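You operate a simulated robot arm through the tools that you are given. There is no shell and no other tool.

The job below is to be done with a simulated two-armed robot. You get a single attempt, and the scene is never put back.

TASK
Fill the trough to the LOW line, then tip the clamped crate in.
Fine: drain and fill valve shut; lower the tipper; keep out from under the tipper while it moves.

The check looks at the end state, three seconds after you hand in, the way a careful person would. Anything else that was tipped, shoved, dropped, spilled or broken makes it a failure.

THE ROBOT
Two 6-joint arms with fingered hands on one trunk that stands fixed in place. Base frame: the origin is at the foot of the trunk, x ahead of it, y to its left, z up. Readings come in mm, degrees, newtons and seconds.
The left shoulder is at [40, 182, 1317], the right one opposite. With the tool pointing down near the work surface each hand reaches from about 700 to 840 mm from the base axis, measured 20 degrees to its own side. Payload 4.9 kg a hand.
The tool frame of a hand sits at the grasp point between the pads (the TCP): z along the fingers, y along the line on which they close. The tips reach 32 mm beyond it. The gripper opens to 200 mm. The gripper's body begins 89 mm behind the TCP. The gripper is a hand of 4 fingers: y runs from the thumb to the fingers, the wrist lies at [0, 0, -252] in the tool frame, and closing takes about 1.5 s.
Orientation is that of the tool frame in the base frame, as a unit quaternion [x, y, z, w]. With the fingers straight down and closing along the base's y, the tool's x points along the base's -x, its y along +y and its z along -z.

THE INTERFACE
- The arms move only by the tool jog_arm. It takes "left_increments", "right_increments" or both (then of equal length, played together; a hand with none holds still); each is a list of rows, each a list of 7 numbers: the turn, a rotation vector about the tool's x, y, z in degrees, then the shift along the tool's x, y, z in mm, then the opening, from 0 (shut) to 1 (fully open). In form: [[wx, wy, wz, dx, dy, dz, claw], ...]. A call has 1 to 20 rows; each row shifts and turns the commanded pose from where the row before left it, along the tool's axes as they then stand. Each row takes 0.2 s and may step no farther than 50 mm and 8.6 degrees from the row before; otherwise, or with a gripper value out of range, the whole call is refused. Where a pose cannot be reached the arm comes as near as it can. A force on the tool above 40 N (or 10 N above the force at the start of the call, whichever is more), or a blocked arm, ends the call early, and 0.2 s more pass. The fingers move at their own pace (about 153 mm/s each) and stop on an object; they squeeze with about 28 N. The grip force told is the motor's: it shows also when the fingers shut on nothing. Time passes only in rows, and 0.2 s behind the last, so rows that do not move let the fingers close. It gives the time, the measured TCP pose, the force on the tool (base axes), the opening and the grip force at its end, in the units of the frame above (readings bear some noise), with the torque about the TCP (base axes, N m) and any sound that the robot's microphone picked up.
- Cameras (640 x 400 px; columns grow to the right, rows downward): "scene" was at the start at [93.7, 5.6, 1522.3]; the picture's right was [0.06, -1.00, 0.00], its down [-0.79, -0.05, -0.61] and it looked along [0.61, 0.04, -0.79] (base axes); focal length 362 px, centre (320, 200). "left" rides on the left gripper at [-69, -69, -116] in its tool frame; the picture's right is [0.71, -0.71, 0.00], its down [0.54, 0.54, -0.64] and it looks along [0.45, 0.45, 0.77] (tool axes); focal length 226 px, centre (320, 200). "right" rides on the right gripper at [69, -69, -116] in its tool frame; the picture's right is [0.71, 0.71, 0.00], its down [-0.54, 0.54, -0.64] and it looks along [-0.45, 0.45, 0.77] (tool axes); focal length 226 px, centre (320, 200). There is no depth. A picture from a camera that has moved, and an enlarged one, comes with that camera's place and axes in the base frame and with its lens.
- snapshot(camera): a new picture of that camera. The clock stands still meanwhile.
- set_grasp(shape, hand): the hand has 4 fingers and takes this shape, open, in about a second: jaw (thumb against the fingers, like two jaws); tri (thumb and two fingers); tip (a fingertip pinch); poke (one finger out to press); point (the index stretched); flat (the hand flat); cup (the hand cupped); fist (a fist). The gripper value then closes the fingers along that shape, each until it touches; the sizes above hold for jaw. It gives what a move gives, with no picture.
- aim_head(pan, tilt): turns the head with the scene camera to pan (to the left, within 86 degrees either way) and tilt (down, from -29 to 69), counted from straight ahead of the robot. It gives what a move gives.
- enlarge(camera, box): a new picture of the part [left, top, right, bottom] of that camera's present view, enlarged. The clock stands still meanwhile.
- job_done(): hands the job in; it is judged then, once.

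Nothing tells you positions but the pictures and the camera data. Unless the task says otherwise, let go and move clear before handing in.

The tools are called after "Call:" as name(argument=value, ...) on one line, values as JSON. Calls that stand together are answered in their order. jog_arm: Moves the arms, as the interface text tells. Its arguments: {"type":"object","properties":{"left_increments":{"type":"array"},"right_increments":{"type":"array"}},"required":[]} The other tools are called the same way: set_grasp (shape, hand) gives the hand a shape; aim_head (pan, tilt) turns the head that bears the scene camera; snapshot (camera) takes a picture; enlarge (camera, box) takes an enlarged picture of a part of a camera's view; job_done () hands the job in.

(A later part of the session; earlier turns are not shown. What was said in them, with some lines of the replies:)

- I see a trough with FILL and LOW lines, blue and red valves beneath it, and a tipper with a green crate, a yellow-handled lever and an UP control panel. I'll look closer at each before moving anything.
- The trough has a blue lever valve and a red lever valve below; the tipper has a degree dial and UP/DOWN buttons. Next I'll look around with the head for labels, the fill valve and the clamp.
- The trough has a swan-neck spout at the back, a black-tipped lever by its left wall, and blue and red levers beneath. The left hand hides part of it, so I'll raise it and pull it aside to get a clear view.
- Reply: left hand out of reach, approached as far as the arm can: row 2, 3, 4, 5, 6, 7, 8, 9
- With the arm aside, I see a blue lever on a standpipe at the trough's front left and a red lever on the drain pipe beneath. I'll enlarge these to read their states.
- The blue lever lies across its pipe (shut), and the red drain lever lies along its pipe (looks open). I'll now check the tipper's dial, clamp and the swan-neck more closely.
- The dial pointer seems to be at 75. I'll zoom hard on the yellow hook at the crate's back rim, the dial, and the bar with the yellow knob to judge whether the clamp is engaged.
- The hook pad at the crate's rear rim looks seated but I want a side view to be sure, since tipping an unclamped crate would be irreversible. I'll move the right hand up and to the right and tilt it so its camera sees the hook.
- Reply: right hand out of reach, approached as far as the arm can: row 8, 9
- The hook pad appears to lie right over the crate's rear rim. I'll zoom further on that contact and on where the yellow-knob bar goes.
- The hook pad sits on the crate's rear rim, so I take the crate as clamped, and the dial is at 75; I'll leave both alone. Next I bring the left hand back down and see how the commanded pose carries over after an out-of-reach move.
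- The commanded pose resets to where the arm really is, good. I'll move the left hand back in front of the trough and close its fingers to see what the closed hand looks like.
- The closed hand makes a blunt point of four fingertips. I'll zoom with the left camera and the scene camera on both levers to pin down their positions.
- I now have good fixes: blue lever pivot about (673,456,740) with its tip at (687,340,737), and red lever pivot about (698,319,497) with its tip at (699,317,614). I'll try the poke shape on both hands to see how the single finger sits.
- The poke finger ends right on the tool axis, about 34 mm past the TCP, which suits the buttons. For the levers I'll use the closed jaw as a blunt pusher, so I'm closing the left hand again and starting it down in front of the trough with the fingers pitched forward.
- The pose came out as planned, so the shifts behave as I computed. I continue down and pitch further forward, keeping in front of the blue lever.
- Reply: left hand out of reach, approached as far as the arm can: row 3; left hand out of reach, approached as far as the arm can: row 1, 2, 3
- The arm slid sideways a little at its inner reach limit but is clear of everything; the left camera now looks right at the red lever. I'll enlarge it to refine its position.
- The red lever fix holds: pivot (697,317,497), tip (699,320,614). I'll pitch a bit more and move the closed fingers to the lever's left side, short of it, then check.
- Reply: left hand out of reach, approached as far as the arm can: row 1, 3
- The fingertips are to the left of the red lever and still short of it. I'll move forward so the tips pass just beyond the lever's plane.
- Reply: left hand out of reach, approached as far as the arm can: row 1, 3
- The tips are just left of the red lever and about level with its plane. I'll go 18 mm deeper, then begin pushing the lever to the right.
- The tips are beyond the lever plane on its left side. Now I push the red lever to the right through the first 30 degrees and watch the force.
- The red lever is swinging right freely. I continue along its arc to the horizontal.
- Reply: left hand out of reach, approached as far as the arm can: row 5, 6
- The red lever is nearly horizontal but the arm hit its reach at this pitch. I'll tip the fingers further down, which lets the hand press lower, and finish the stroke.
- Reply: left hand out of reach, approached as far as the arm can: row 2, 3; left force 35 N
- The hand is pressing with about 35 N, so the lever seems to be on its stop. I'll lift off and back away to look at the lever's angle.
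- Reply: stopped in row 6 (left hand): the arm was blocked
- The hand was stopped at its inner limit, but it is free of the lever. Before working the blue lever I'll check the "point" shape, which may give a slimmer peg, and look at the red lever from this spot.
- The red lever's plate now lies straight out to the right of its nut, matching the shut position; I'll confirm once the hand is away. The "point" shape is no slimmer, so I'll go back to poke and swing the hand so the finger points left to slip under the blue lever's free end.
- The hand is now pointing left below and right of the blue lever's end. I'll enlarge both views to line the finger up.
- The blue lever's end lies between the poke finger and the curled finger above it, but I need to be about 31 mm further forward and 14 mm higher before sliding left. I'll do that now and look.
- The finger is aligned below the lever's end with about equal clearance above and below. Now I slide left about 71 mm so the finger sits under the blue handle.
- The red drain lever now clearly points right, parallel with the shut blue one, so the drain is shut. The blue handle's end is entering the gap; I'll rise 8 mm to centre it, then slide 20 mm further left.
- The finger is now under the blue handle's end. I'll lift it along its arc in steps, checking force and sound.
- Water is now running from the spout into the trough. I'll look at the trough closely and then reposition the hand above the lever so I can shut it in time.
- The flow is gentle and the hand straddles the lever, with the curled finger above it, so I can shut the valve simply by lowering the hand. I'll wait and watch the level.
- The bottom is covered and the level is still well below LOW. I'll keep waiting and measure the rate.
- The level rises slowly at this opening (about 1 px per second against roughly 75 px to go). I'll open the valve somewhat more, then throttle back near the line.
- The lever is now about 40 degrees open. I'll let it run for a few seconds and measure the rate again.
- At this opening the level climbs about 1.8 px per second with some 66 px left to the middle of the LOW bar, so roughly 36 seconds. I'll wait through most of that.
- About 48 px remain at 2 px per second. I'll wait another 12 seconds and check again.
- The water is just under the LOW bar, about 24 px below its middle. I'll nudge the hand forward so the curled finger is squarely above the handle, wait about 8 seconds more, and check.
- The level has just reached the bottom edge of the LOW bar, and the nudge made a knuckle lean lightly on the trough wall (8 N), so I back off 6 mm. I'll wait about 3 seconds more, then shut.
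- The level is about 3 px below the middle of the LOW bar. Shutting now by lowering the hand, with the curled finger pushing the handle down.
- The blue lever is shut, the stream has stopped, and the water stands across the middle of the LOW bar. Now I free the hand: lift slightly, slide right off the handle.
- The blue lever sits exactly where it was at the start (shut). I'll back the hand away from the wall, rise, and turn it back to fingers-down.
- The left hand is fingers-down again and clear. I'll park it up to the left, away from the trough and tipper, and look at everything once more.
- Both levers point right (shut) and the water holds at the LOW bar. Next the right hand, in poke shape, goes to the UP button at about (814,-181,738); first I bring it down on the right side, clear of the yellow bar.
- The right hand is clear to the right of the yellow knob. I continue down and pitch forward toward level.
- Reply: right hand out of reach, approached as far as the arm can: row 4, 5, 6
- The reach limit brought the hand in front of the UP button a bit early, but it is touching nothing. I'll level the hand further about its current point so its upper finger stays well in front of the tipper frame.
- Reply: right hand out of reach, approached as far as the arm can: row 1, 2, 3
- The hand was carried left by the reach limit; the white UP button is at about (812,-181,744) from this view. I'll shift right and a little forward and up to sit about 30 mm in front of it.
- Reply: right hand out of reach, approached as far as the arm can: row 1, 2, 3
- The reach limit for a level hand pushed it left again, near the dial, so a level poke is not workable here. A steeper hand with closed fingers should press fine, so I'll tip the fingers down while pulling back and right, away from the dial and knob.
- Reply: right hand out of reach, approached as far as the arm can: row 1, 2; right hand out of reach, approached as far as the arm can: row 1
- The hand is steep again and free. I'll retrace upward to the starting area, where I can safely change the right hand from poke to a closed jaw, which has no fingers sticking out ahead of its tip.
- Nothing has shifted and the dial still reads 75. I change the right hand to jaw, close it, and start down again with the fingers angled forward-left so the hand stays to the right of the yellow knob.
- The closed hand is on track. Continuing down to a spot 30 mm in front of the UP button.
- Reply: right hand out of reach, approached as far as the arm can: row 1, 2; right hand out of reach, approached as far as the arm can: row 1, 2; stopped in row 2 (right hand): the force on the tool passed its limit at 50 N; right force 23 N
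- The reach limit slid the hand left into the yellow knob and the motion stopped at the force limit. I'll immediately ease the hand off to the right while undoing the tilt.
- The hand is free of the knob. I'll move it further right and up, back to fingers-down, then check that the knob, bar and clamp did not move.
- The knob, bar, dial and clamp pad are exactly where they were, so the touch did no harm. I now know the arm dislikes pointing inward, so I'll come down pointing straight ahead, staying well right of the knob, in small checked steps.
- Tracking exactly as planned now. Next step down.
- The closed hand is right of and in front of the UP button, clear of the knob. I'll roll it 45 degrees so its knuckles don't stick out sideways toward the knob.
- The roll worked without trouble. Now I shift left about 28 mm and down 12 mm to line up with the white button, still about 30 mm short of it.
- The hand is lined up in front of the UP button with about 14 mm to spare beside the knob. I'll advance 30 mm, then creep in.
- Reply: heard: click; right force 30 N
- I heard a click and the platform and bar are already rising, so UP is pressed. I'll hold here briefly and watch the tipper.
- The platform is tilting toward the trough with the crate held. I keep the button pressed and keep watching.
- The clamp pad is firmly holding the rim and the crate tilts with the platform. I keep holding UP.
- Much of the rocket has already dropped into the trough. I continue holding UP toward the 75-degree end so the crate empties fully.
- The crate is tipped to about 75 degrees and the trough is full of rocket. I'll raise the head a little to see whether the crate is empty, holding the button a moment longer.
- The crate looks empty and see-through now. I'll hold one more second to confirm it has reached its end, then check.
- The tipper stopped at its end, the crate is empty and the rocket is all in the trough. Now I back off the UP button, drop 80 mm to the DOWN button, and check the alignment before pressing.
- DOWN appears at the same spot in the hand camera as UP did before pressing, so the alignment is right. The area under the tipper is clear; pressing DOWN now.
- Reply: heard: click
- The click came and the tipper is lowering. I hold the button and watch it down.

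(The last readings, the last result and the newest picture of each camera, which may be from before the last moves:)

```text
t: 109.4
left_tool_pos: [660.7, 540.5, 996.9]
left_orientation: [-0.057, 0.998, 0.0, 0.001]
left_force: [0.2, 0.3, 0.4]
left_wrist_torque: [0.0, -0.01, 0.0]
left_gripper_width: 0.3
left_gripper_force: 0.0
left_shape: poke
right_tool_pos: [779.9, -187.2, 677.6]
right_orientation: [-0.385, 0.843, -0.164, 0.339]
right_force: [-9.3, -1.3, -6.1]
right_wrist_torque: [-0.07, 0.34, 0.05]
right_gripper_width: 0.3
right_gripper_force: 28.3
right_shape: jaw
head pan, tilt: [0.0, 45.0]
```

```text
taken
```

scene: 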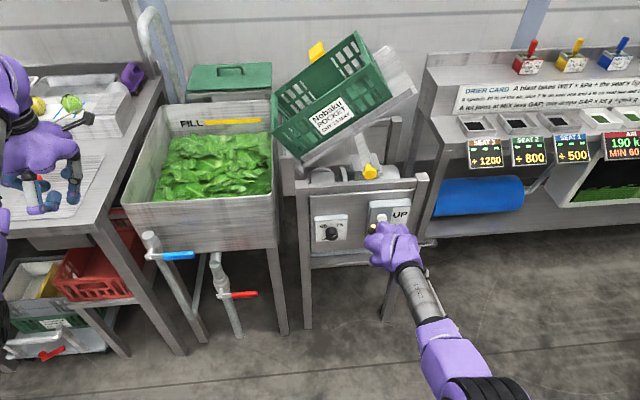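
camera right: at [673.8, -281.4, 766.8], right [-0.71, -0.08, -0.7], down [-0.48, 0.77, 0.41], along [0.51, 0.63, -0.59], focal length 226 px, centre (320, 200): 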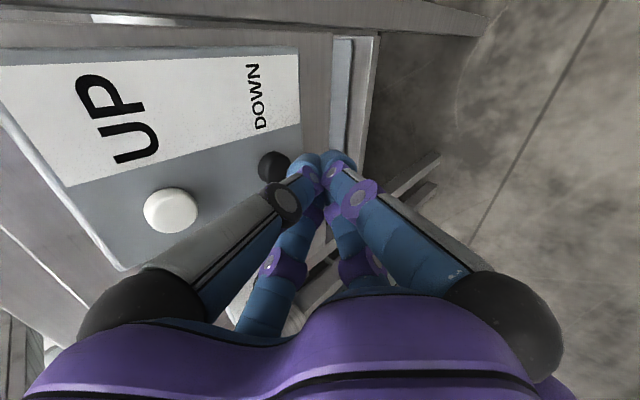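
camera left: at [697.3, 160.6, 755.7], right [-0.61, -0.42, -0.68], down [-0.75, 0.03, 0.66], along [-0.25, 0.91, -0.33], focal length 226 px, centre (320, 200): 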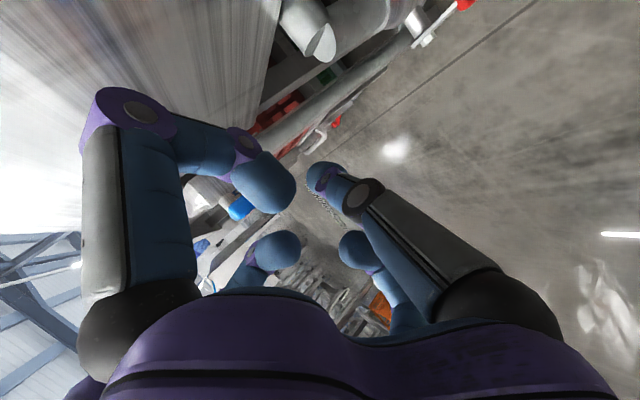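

Call:
jog_arm(right_increments=[[0, 0, 0, 0, 0, 0, 0], [0, 0, 0, 0, 0, 0, 0], [0, 0, 0, 0, 0, 0, 0], [0, 0, 0, 0, 0, 0, 0], [0, 0, 0, 0, 0, 0, 0], [0, 0, 0, 0, 0, 0, 0]])

Call:
enlarge(camera="scene", box=[250, 40, 450, 280])

```text
t: 110.8
left_tool_pos: [658.4, 540.1, 997.6]
left_orientation: [-0.057, 0.998, 0.0, 0.001]
left_force: [-0.1, -0.3, -0.6]
left_wrist_torque: [0.02, -0.01, 0.03]
left_gripper_width: 0.0
left_gripper_force: 0.0
left_shape: poke
right_tool_pos: [779.9, -186.7, 677.4]
right_orientation: [-0.385, 0.842, -0.165, 0.339]
right_force: [-9.0, -1.1, -6.3]
right_wrist_torque: [-0.08, 0.38, 0.04]
right_gripper_width: 0.0
right_gripper_force: 28.2
right_shape: jaw
head pan, tilt: [0.0, 45.0]
```

```text
1.67 times, centred on (350, 160) of scene
camera zoom: at [100.2, 0.8, 1532.1], right [0.0, -1.0, 0.0], down [-0.71, 0.0, -0.71], along [0.71, 0.0, -0.71], focal length 604 px, centre (270, 267)
```

zoom: 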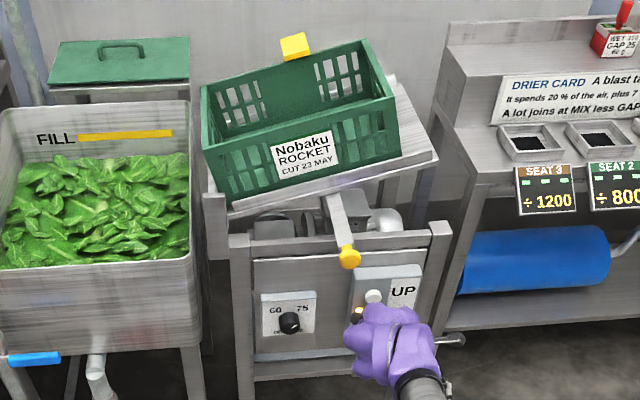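

The crate is empty and nearly level. I keep holding DOWN until the platform is fully home.

Call:
jog_arm(right_increments=[[0, 0, 0, 0, 0, 0, 0], [0, 0, 0, 0, 0, 0, 0], [0, 0, 0, 0, 0, 0, 0], [0, 0, 0, 0, 0, 0, 0], [0, 0, 0, 0, 0, 0, 0], [0, 0, 0, 0, 0, 0, 0], [0, 0, 0, 0, 0, 0, 0], [0, 0, 0, 0, 0, 0, 0]])

Call:
enlarge(camera="scene", box=[250, 40, 450, 280])

Call:
enlarge(camera="scene", box=[340, 190, 430, 280])

```text
t: 112.6
left_tool_pos: [659.6, 541.3, 998.0]
left_orientation: [-0.056, 0.998, 0.0, 0.001]
left_force: [-0.2, 0.5, 0.0]
left_wrist_torque: [0.01, -0.02, -0.02]
left_gripper_width: 0.2
left_gripper_force: 0.1
left_shape: poke
right_tool_pos: [779.7, -187.7, 678.1]
right_orientation: [-0.385, 0.842, -0.165, 0.338]
right_force: [-10.1, -1.8, -5.8]
right_wrist_torque: [-0.04, 0.43, 0.07]
right_gripper_width: 0.0
right_gripper_force: 28.1
right_shape: jaw
head pan, tilt: [0.0, 45.0]
```

```text
1.67 times, centred on (350, 160) of scene
camera zoom: at [100.2, 0.8, 1532.1], right [0.0, -1.0, 0.0], down [-0.71, 0.0, -0.71], along [0.71, 0.0, -0.71], focal length 604 px, centre (270, 267)
```

zoom: 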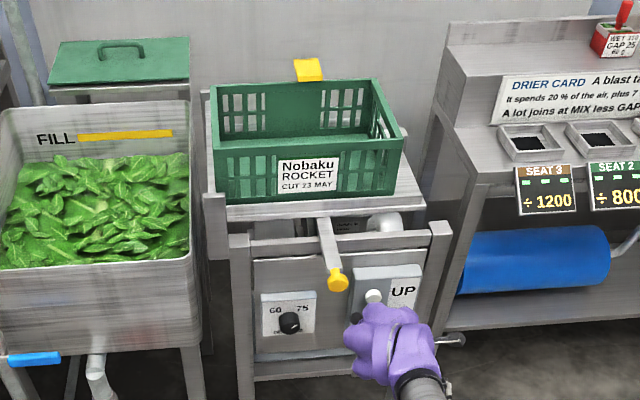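

```text
4.44 times, centred on (385, 235) of scene
camera zoom: at [100.2, 0.8, 1532.1], right [0.0, -1.0, 0.0], down [-0.71, 0.0, -0.71], along [0.71, 0.0, -0.71], focal length 1611 px, centre (31, 44)
```

zoom: 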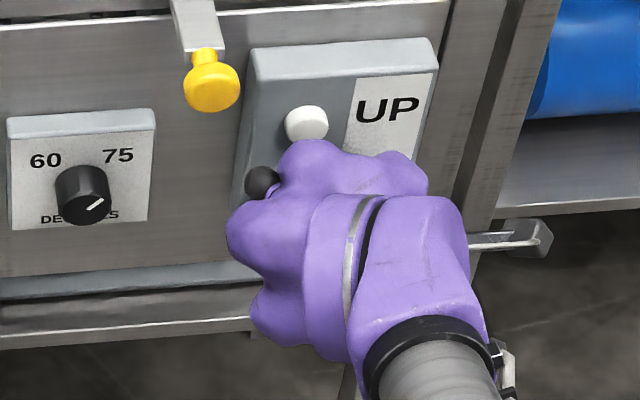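

The platform looks level. I hold one more second to be sure it is at its stop, then compare.

Call:
jog_arm(right_increments=[[0, 0, 0, 0, 0, 0, 0], [0, 0, 0, 0, 0, 0, 0], [0, 0, 0, 0, 0, 0, 0], [0, 0, 0, 0, 0, 0, 0], [0, 0, 0, 0, 0, 0, 0], [0, 0, 0, 0, 0, 0, 0]])

Call:
aim_head(pan=0, tilt=48)

Call:
enlarge(camera="scene", box=[270, 40, 430, 250])

Call:
enlarge(camera="scene", box=[300, 130, 420, 240])

```text
t: 114.0
left_tool_pos: [659.1, 540.8, 997.2]
left_orientation: [-0.057, 0.998, 0.001, 0.0]
left_force: [0.1, -0.3, -1.1]
left_wrist_torque: [-0.01, -0.03, -0.02]
left_gripper_width: 0.0
left_gripper_force: 0.0
left_shape: poke
right_tool_pos: [778.2, -188.5, 677.1]
right_orientation: [-0.385, 0.843, -0.164, 0.339]
right_force: [-9.3, -1.3, -6.4]
right_wrist_torque: [-0.07, 0.38, 0.03]
right_gripper_width: 0.0
right_gripper_force: 28.3
right_shape: jaw
head pan, tilt: [0.0, 45.0]
```

```text
t: 114.6
left_tool_pos: [660.0, 541.1, 997.5]
left_orientation: [-0.056, 0.998, 0.0, 0.001]
left_force: [-0.1, -0.4, -0.6]
left_wrist_torque: [-0.02, 0.01, 0.0]
left_gripper_width: 0.2
left_gripper_force: 0.1
left_shape: poke
right_tool_pos: [779.5, -187.1, 678.0]
right_orientation: [-0.386, 0.842, -0.163, 0.339]
right_force: [-10.1, -1.2, -6.0]
right_wrist_torque: [-0.07, 0.41, -0.01]
right_gripper_width: 0.0
right_gripper_force: 28.2
right_shape: jaw
head pan, tilt: [0.0, 48.0]
```

```text
1.90 times, centred on (350, 145) of scene
camera zoom: at [97.7, 0.8, 1527.9], right [0.0, -1.0, 0.0], down [-0.74, 0.0, -0.67], along [0.67, 0.0, -0.74], focal length 690 px, centre (263, 305)
```

zoom: 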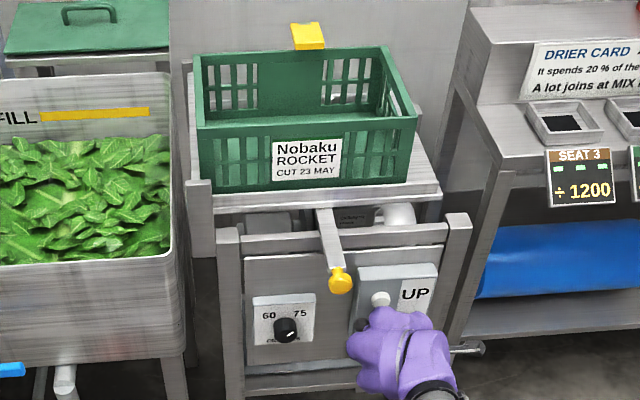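

```text
3.64 times, centred on (360, 185) of scene
camera zoom: at [97.7, 0.8, 1527.9], right [0.0, -1.0, 0.0], down [-0.74, 0.0, -0.67], along [0.67, 0.0, -0.74], focal length 1318 px, centre (174, 254)
```

zoom: 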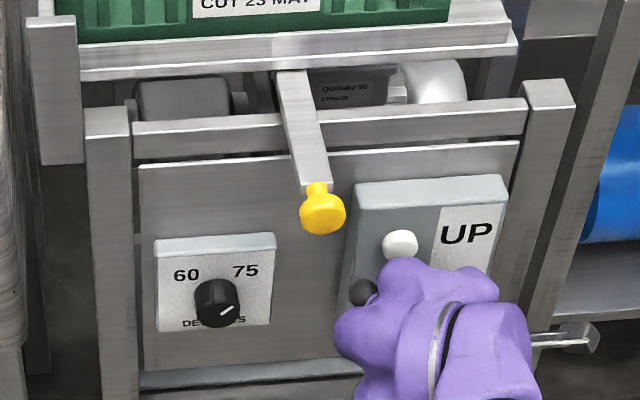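

The knob and bar are back exactly where they started, so the tipper is fully lowered, with the empty crate still clamped. Now I retract the right hand along the way it came.

Call:
jog_arm(right_increments=[[0, 0, 0, 7.1, 8.1, -10.5, 0], [0, 0, 0, 7.1, 8.1, -10.5, 0]])

Call:
jog_arm(right_increments=[[0, 0, 0, 22.1, -18.8, 0.4, 0], [0, 0, 0, -13.7, -16.5, -22, 0], [0, 0, 0, -13.7, -16.5, -22, 0], [0, 0, 0, -13.7, -16.5, -22, 0]])

Call:
snapshot(camera="scene")

```text
t: 115.2
left_tool_pos: [659.3, 540.9, 996.4]
left_orientation: [-0.057, 0.998, 0.001, 0.001]
left_force: [0.8, -0.6, 0.4]
left_wrist_torque: [-0.02, 0.01, 0.04]
left_gripper_width: 0.2
left_gripper_force: 0.1
left_shape: poke
right_tool_pos: [750.0, -188.5, 677.5]
right_orientation: [-0.386, 0.842, -0.164, 0.34]
right_force: [0.5, 0.3, -0.2]
right_wrist_torque: [-0.03, -0.02, -0.02]
right_gripper_width: 0.0
right_gripper_force: 28.4
right_shape: jaw
head pan, tilt: [0.0, 48.0]
```

```text
t: 116.2
left_tool_pos: [660.8, 541.5, 998.0]
left_orientation: [-0.057, 0.998, 0.0, 0.0]
left_force: [-0.4, 0.3, 0.2]
left_wrist_torque: [-0.01, 0.03, -0.02]
left_gripper_width: 0.1
left_gripper_force: 0.1
left_shape: poke
right_tool_pos: [747.2, -216.9, 769.2]
right_orientation: [-0.385, 0.843, -0.165, 0.339]
right_force: [-1.0, -0.2, -0.5]
right_wrist_torque: [0.0, 0.0, 0.0]
right_gripper_width: 0.1
right_gripper_force: 27.8
right_shape: jaw
head pan, tilt: [0.0, 48.0]
```

```text
taken
```

scene: 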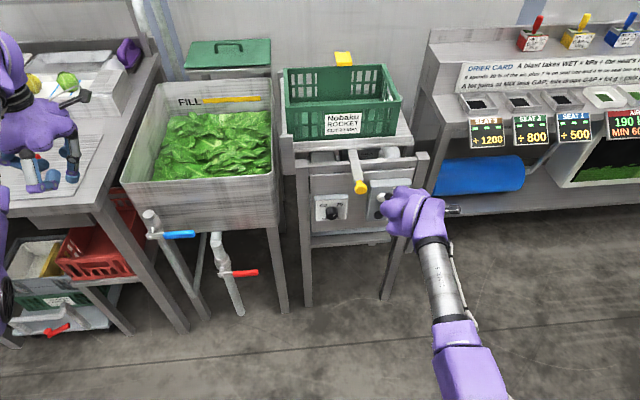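

Both buttons are released and the tipper stays down. I unroll the hand and lift it back to its starting area.

Call:
jog_arm(right_increments=[[0, 0, 7.5, 0, 0, 0, 0], [0, 0, 7.5, 0, 0, 0, 0], [0, 0, 7.5, 0, 0, 0, 0], [0, 0, 7.5, 0, 0, 0, 0], [0, 0, 7.5, 0, 0, 0, 0], [0, 0, 7.5, 0, 0, 0, 0]])

Call:
jog_arm(right_increments=[[-0.61, 7.67, -0.12, -8.2, -9, -16.4, 0], [-0.61, 7.67, -0.12, -21, -4, -35.2, 0]])

Call:
jog_arm(right_increments=[[-0.61, 7.67, -0.12, -17.6, -7, -36.9, 0], [-0.61, 7.67, -0.12, 2.3, 2, -41.6, 0], [-0.61, 7.67, -0.12, 7.8, 2, -40.9, 0]])

Call:
snapshot(camera="scene")

```text
t: 117.6
left_tool_pos: [660.2, 541.0, 997.1]
left_orientation: [-0.057, 0.998, 0.001, 0.001]
left_force: [-0.5, 0.8, -0.6]
left_wrist_torque: [0.01, -0.01, 0.0]
left_gripper_width: 0.0
left_gripper_force: 0.1
left_shape: poke
right_tool_pos: [750.3, -217.4, 769.7]
right_orientation: [-0.034, 0.926, -0.02, 0.377]
right_force: [0.2, -0.8, 0.2]
right_wrist_torque: [0.0, 0.04, -0.01]
right_gripper_width: 0.0
right_gripper_force: 28.0
right_shape: jaw
head pan, tilt: [0.0, 48.0]
```

```text
t: 118.2
left_tool_pos: [659.0, 541.1, 998.4]
left_orientation: [-0.057, 0.998, 0.0, 0.001]
left_force: [1.1, -0.3, 0.7]
left_wrist_torque: [0.03, 0.0, 0.01]
left_gripper_width: 0.0
left_gripper_force: 0.2
left_shape: poke
right_tool_pos: [738.6, -225.7, 827.7]
right_orientation: [-0.037, 0.968, -0.017, 0.248]
right_force: [-0.4, -0.2, -0.5]
right_wrist_torque: [0.0, -0.06, -0.01]
right_gripper_width: 0.0
right_gripper_force: 28.4
right_shape: jaw
head pan, tilt: [0.0, 48.0]
```

```text
t: 119.0
left_tool_pos: [659.9, 542.4, 997.3]
left_orientation: [-0.057, 0.998, 0.001, 0.0]
left_force: [0.3, -0.6, -0.6]
left_wrist_torque: [0.02, -0.03, 0.0]
left_gripper_width: 0.0
left_gripper_force: 0.0
left_shape: poke
right_tool_pos: [702.2, -227.9, 945.3]
right_orientation: [-0.039, 0.998, -0.01, 0.05]
right_force: [0.5, -0.1, -0.4]
right_wrist_torque: [-0.05, 0.0, 0.0]
right_gripper_width: 0.0
right_gripper_force: 28.4
right_shape: jaw
head pan, tilt: [0.0, 48.0]
```

```text
taken
```

scene: 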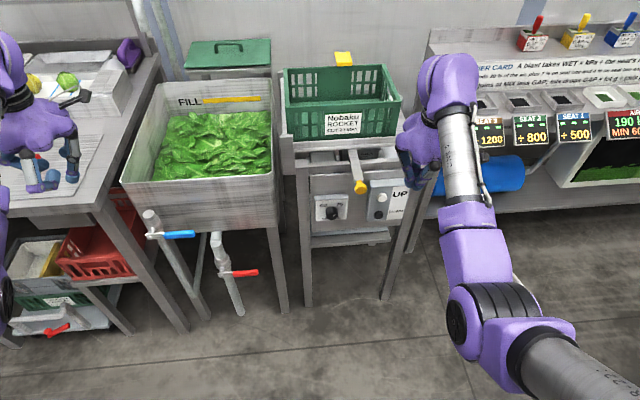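

Both hands are clear. Before handing in I check everything closely: valves, trough, floor, crate, and the bench under the left hand.

Call:
enlarge(camera="scene", box=[110, 70, 290, 320])

Call:
enlarge(camera="scene", box=[265, 40, 425, 290])

Call:
aim_head(pan=25, tilt=48)

Call:
snapshot(camera="scene")

Call:
snapshot(camera="left")

```text
1.60 times, centred on (200, 195) of scene
camera zoom: at [97.5, 0.9, 1527.9], right [0.0, -1.0, 0.0], down [-0.74, 0.0, -0.67], along [0.67, 0.0, -0.74], focal length 580 px, centre (512, 208)
```

zoom: 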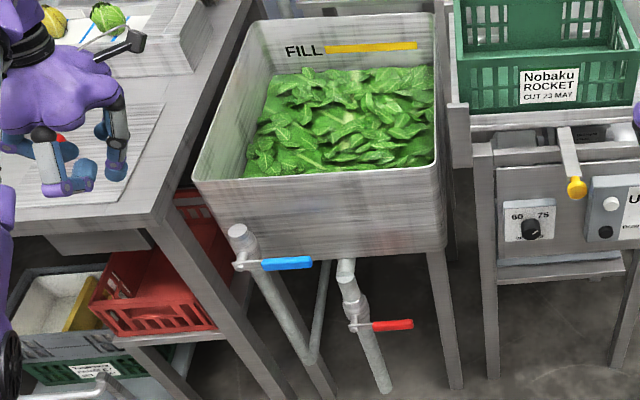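

```text
1.60 times, centred on (345, 165) of scene
camera zoom: at [97.5, 0.9, 1527.9], right [0.0, -1.0, 0.0], down [-0.74, 0.0, -0.67], along [0.67, 0.0, -0.74], focal length 580 px, centre (280, 256)
```

zoom: 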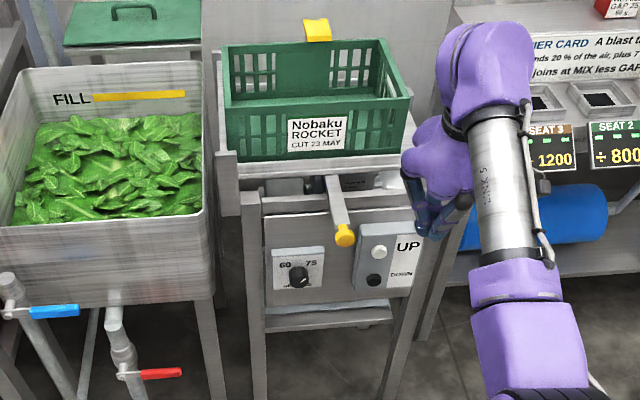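

```text
t: 119.9
left_tool_pos: [659.9, 540.2, 996.4]
left_orientation: [-0.057, 0.998, 0.0, 0.001]
left_force: [-0.7, -0.1, -0.2]
left_wrist_torque: [-0.01, 0.01, -0.02]
left_gripper_width: 0.1
left_gripper_force: 0.1
left_shape: poke
right_tool_pos: [703.4, -226.5, 944.0]
right_orientation: [-0.039, 0.998, -0.009, 0.051]
right_force: [-0.6, -0.1, -0.3]
right_wrist_torque: [0.01, 0.02, 0.0]
right_gripper_width: 0.0
right_gripper_force: 28.1
right_shape: jaw
head pan, tilt: [25.0, 48.0]
```

```text
taken
```

scene: 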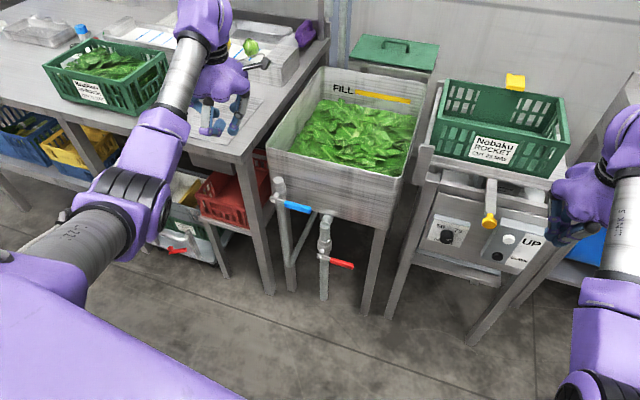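

```text
taken
camera left: at [736.3, 480.1, 1113.9], right [-0.62, -0.78, 0.0], down [-0.6, 0.48, 0.64], along [-0.5, 0.4, -0.77], focal length 226 px, centre (320, 200)
```

left: 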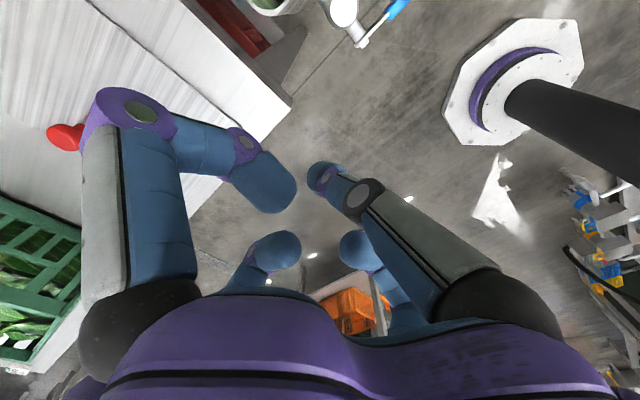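

Everything looks in order: nothing on the floor, no stream, crate seated. One last close look at both levers and the clamp.

Call:
enlarge(camera="scene", box=[260, 165, 380, 285])

Call:
enlarge(camera="scene", box=[420, 60, 580, 190])

Call:
enlarge(camera="scene", box=[260, 60, 440, 230])

```text
3.33 times, centred on (320, 225) of scene
camera zoom: at [90.3, 34.2, 1527.9], right [0.42, -0.91, 0.0], down [-0.67, -0.31, -0.67], along [0.61, 0.28, -0.74], focal length 1208 px, centre (320, 117)
```

zoom: 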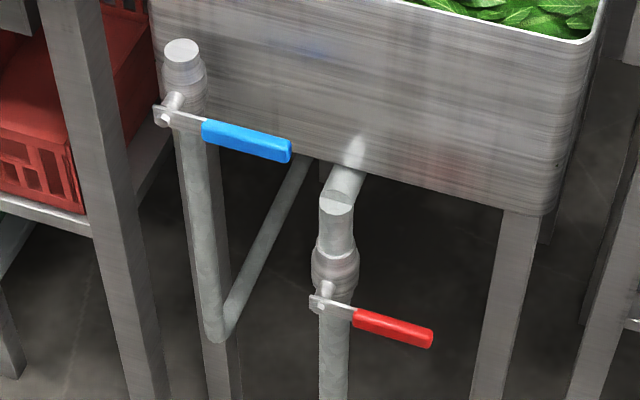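

```text
3.08 times, centred on (500, 125) of scene
camera zoom: at [90.3, 34.2, 1527.9], right [0.42, -0.91, 0.0], down [-0.67, -0.31, -0.67], along [0.61, 0.28, -0.74], focal length 1115 px, centre (-234, 431)
```

zoom: 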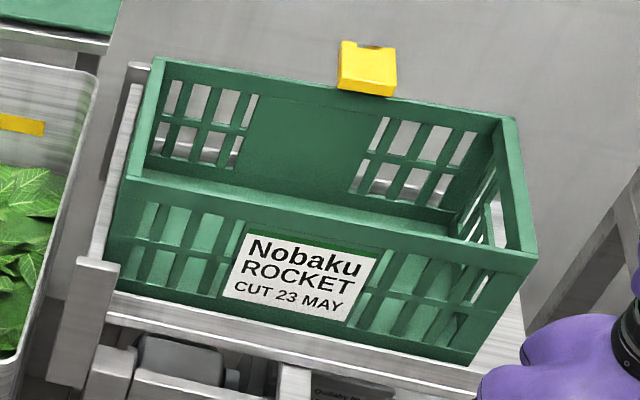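

```text
2.35 times, centred on (350, 145) of scene
camera zoom: at [90.3, 34.2, 1527.9], right [0.42, -0.91, 0.0], down [-0.67, -0.31, -0.67], along [0.61, 0.28, -0.74], focal length 853 px, centre (249, 329)
```

zoom: 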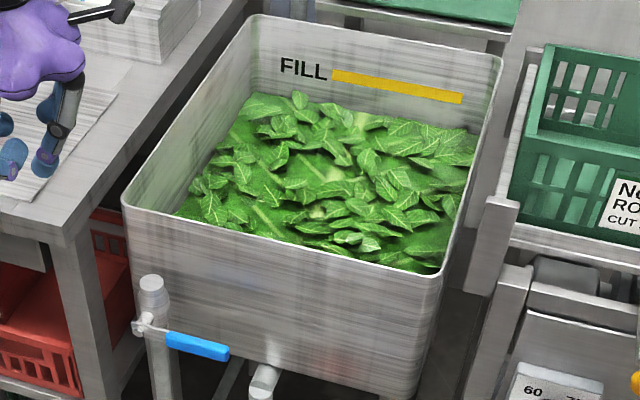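

The job is finished as far as I can see. Both levers are parallel and shut, and the trough was filled to LOW before all the rocket went in. The emptied crate is still clamped on the fully lowered tipper. Both hands are clear and nothing is on the floor, so I'm handing in.

The crate now sits roughly 15 mm further left on the platform than at the start. The right hand also brushed the yellow knob once. I backed it off straight away, and the knob, bar and clamp pad did not move.

Call:
job_done()

```text
The job is handed in.
```

I filled the trough to the LOW line and tipped the clamped crate into it. The job is handed in; I haven't seen the check's result.

- **Trough:** I shut the drain first, then filled until the water stood across the middle of the LOW bar and shut the fill valve. The level held steady until the tip, and the leaves now hide the line.
- **Valves:** Both the drain lever and the fill lever are in the shut position, and no water is running.
- **Tipper:** The dial was already at 75 degrees and I left it there. The crate emptied fully into the trough, and the tipper is back down at its starting position. Both arms stayed out from under it while it moved.
- **Surroundings:** I saw nothing spilled or dropped on the floor or bench, and both hands are clear.

Three things were not perfect:

- **Crate position:** The crate now sits roughly 15 mm further left on the platform than at the start, though the clamp still holds it.
- **Yellow knob:** While reaching for the UP button, the right hand pressed against the yellow knob hard enough to trip the force limit (about 50 N). I backed off at once, and the knob, its bar, the clamp and the dial had not moved.
- **Trough wall:** While I was holding the fill valve open, a left-hand knuckle leaned lightly on the trough wall (about 8 N). I backed it off, and nothing moved.
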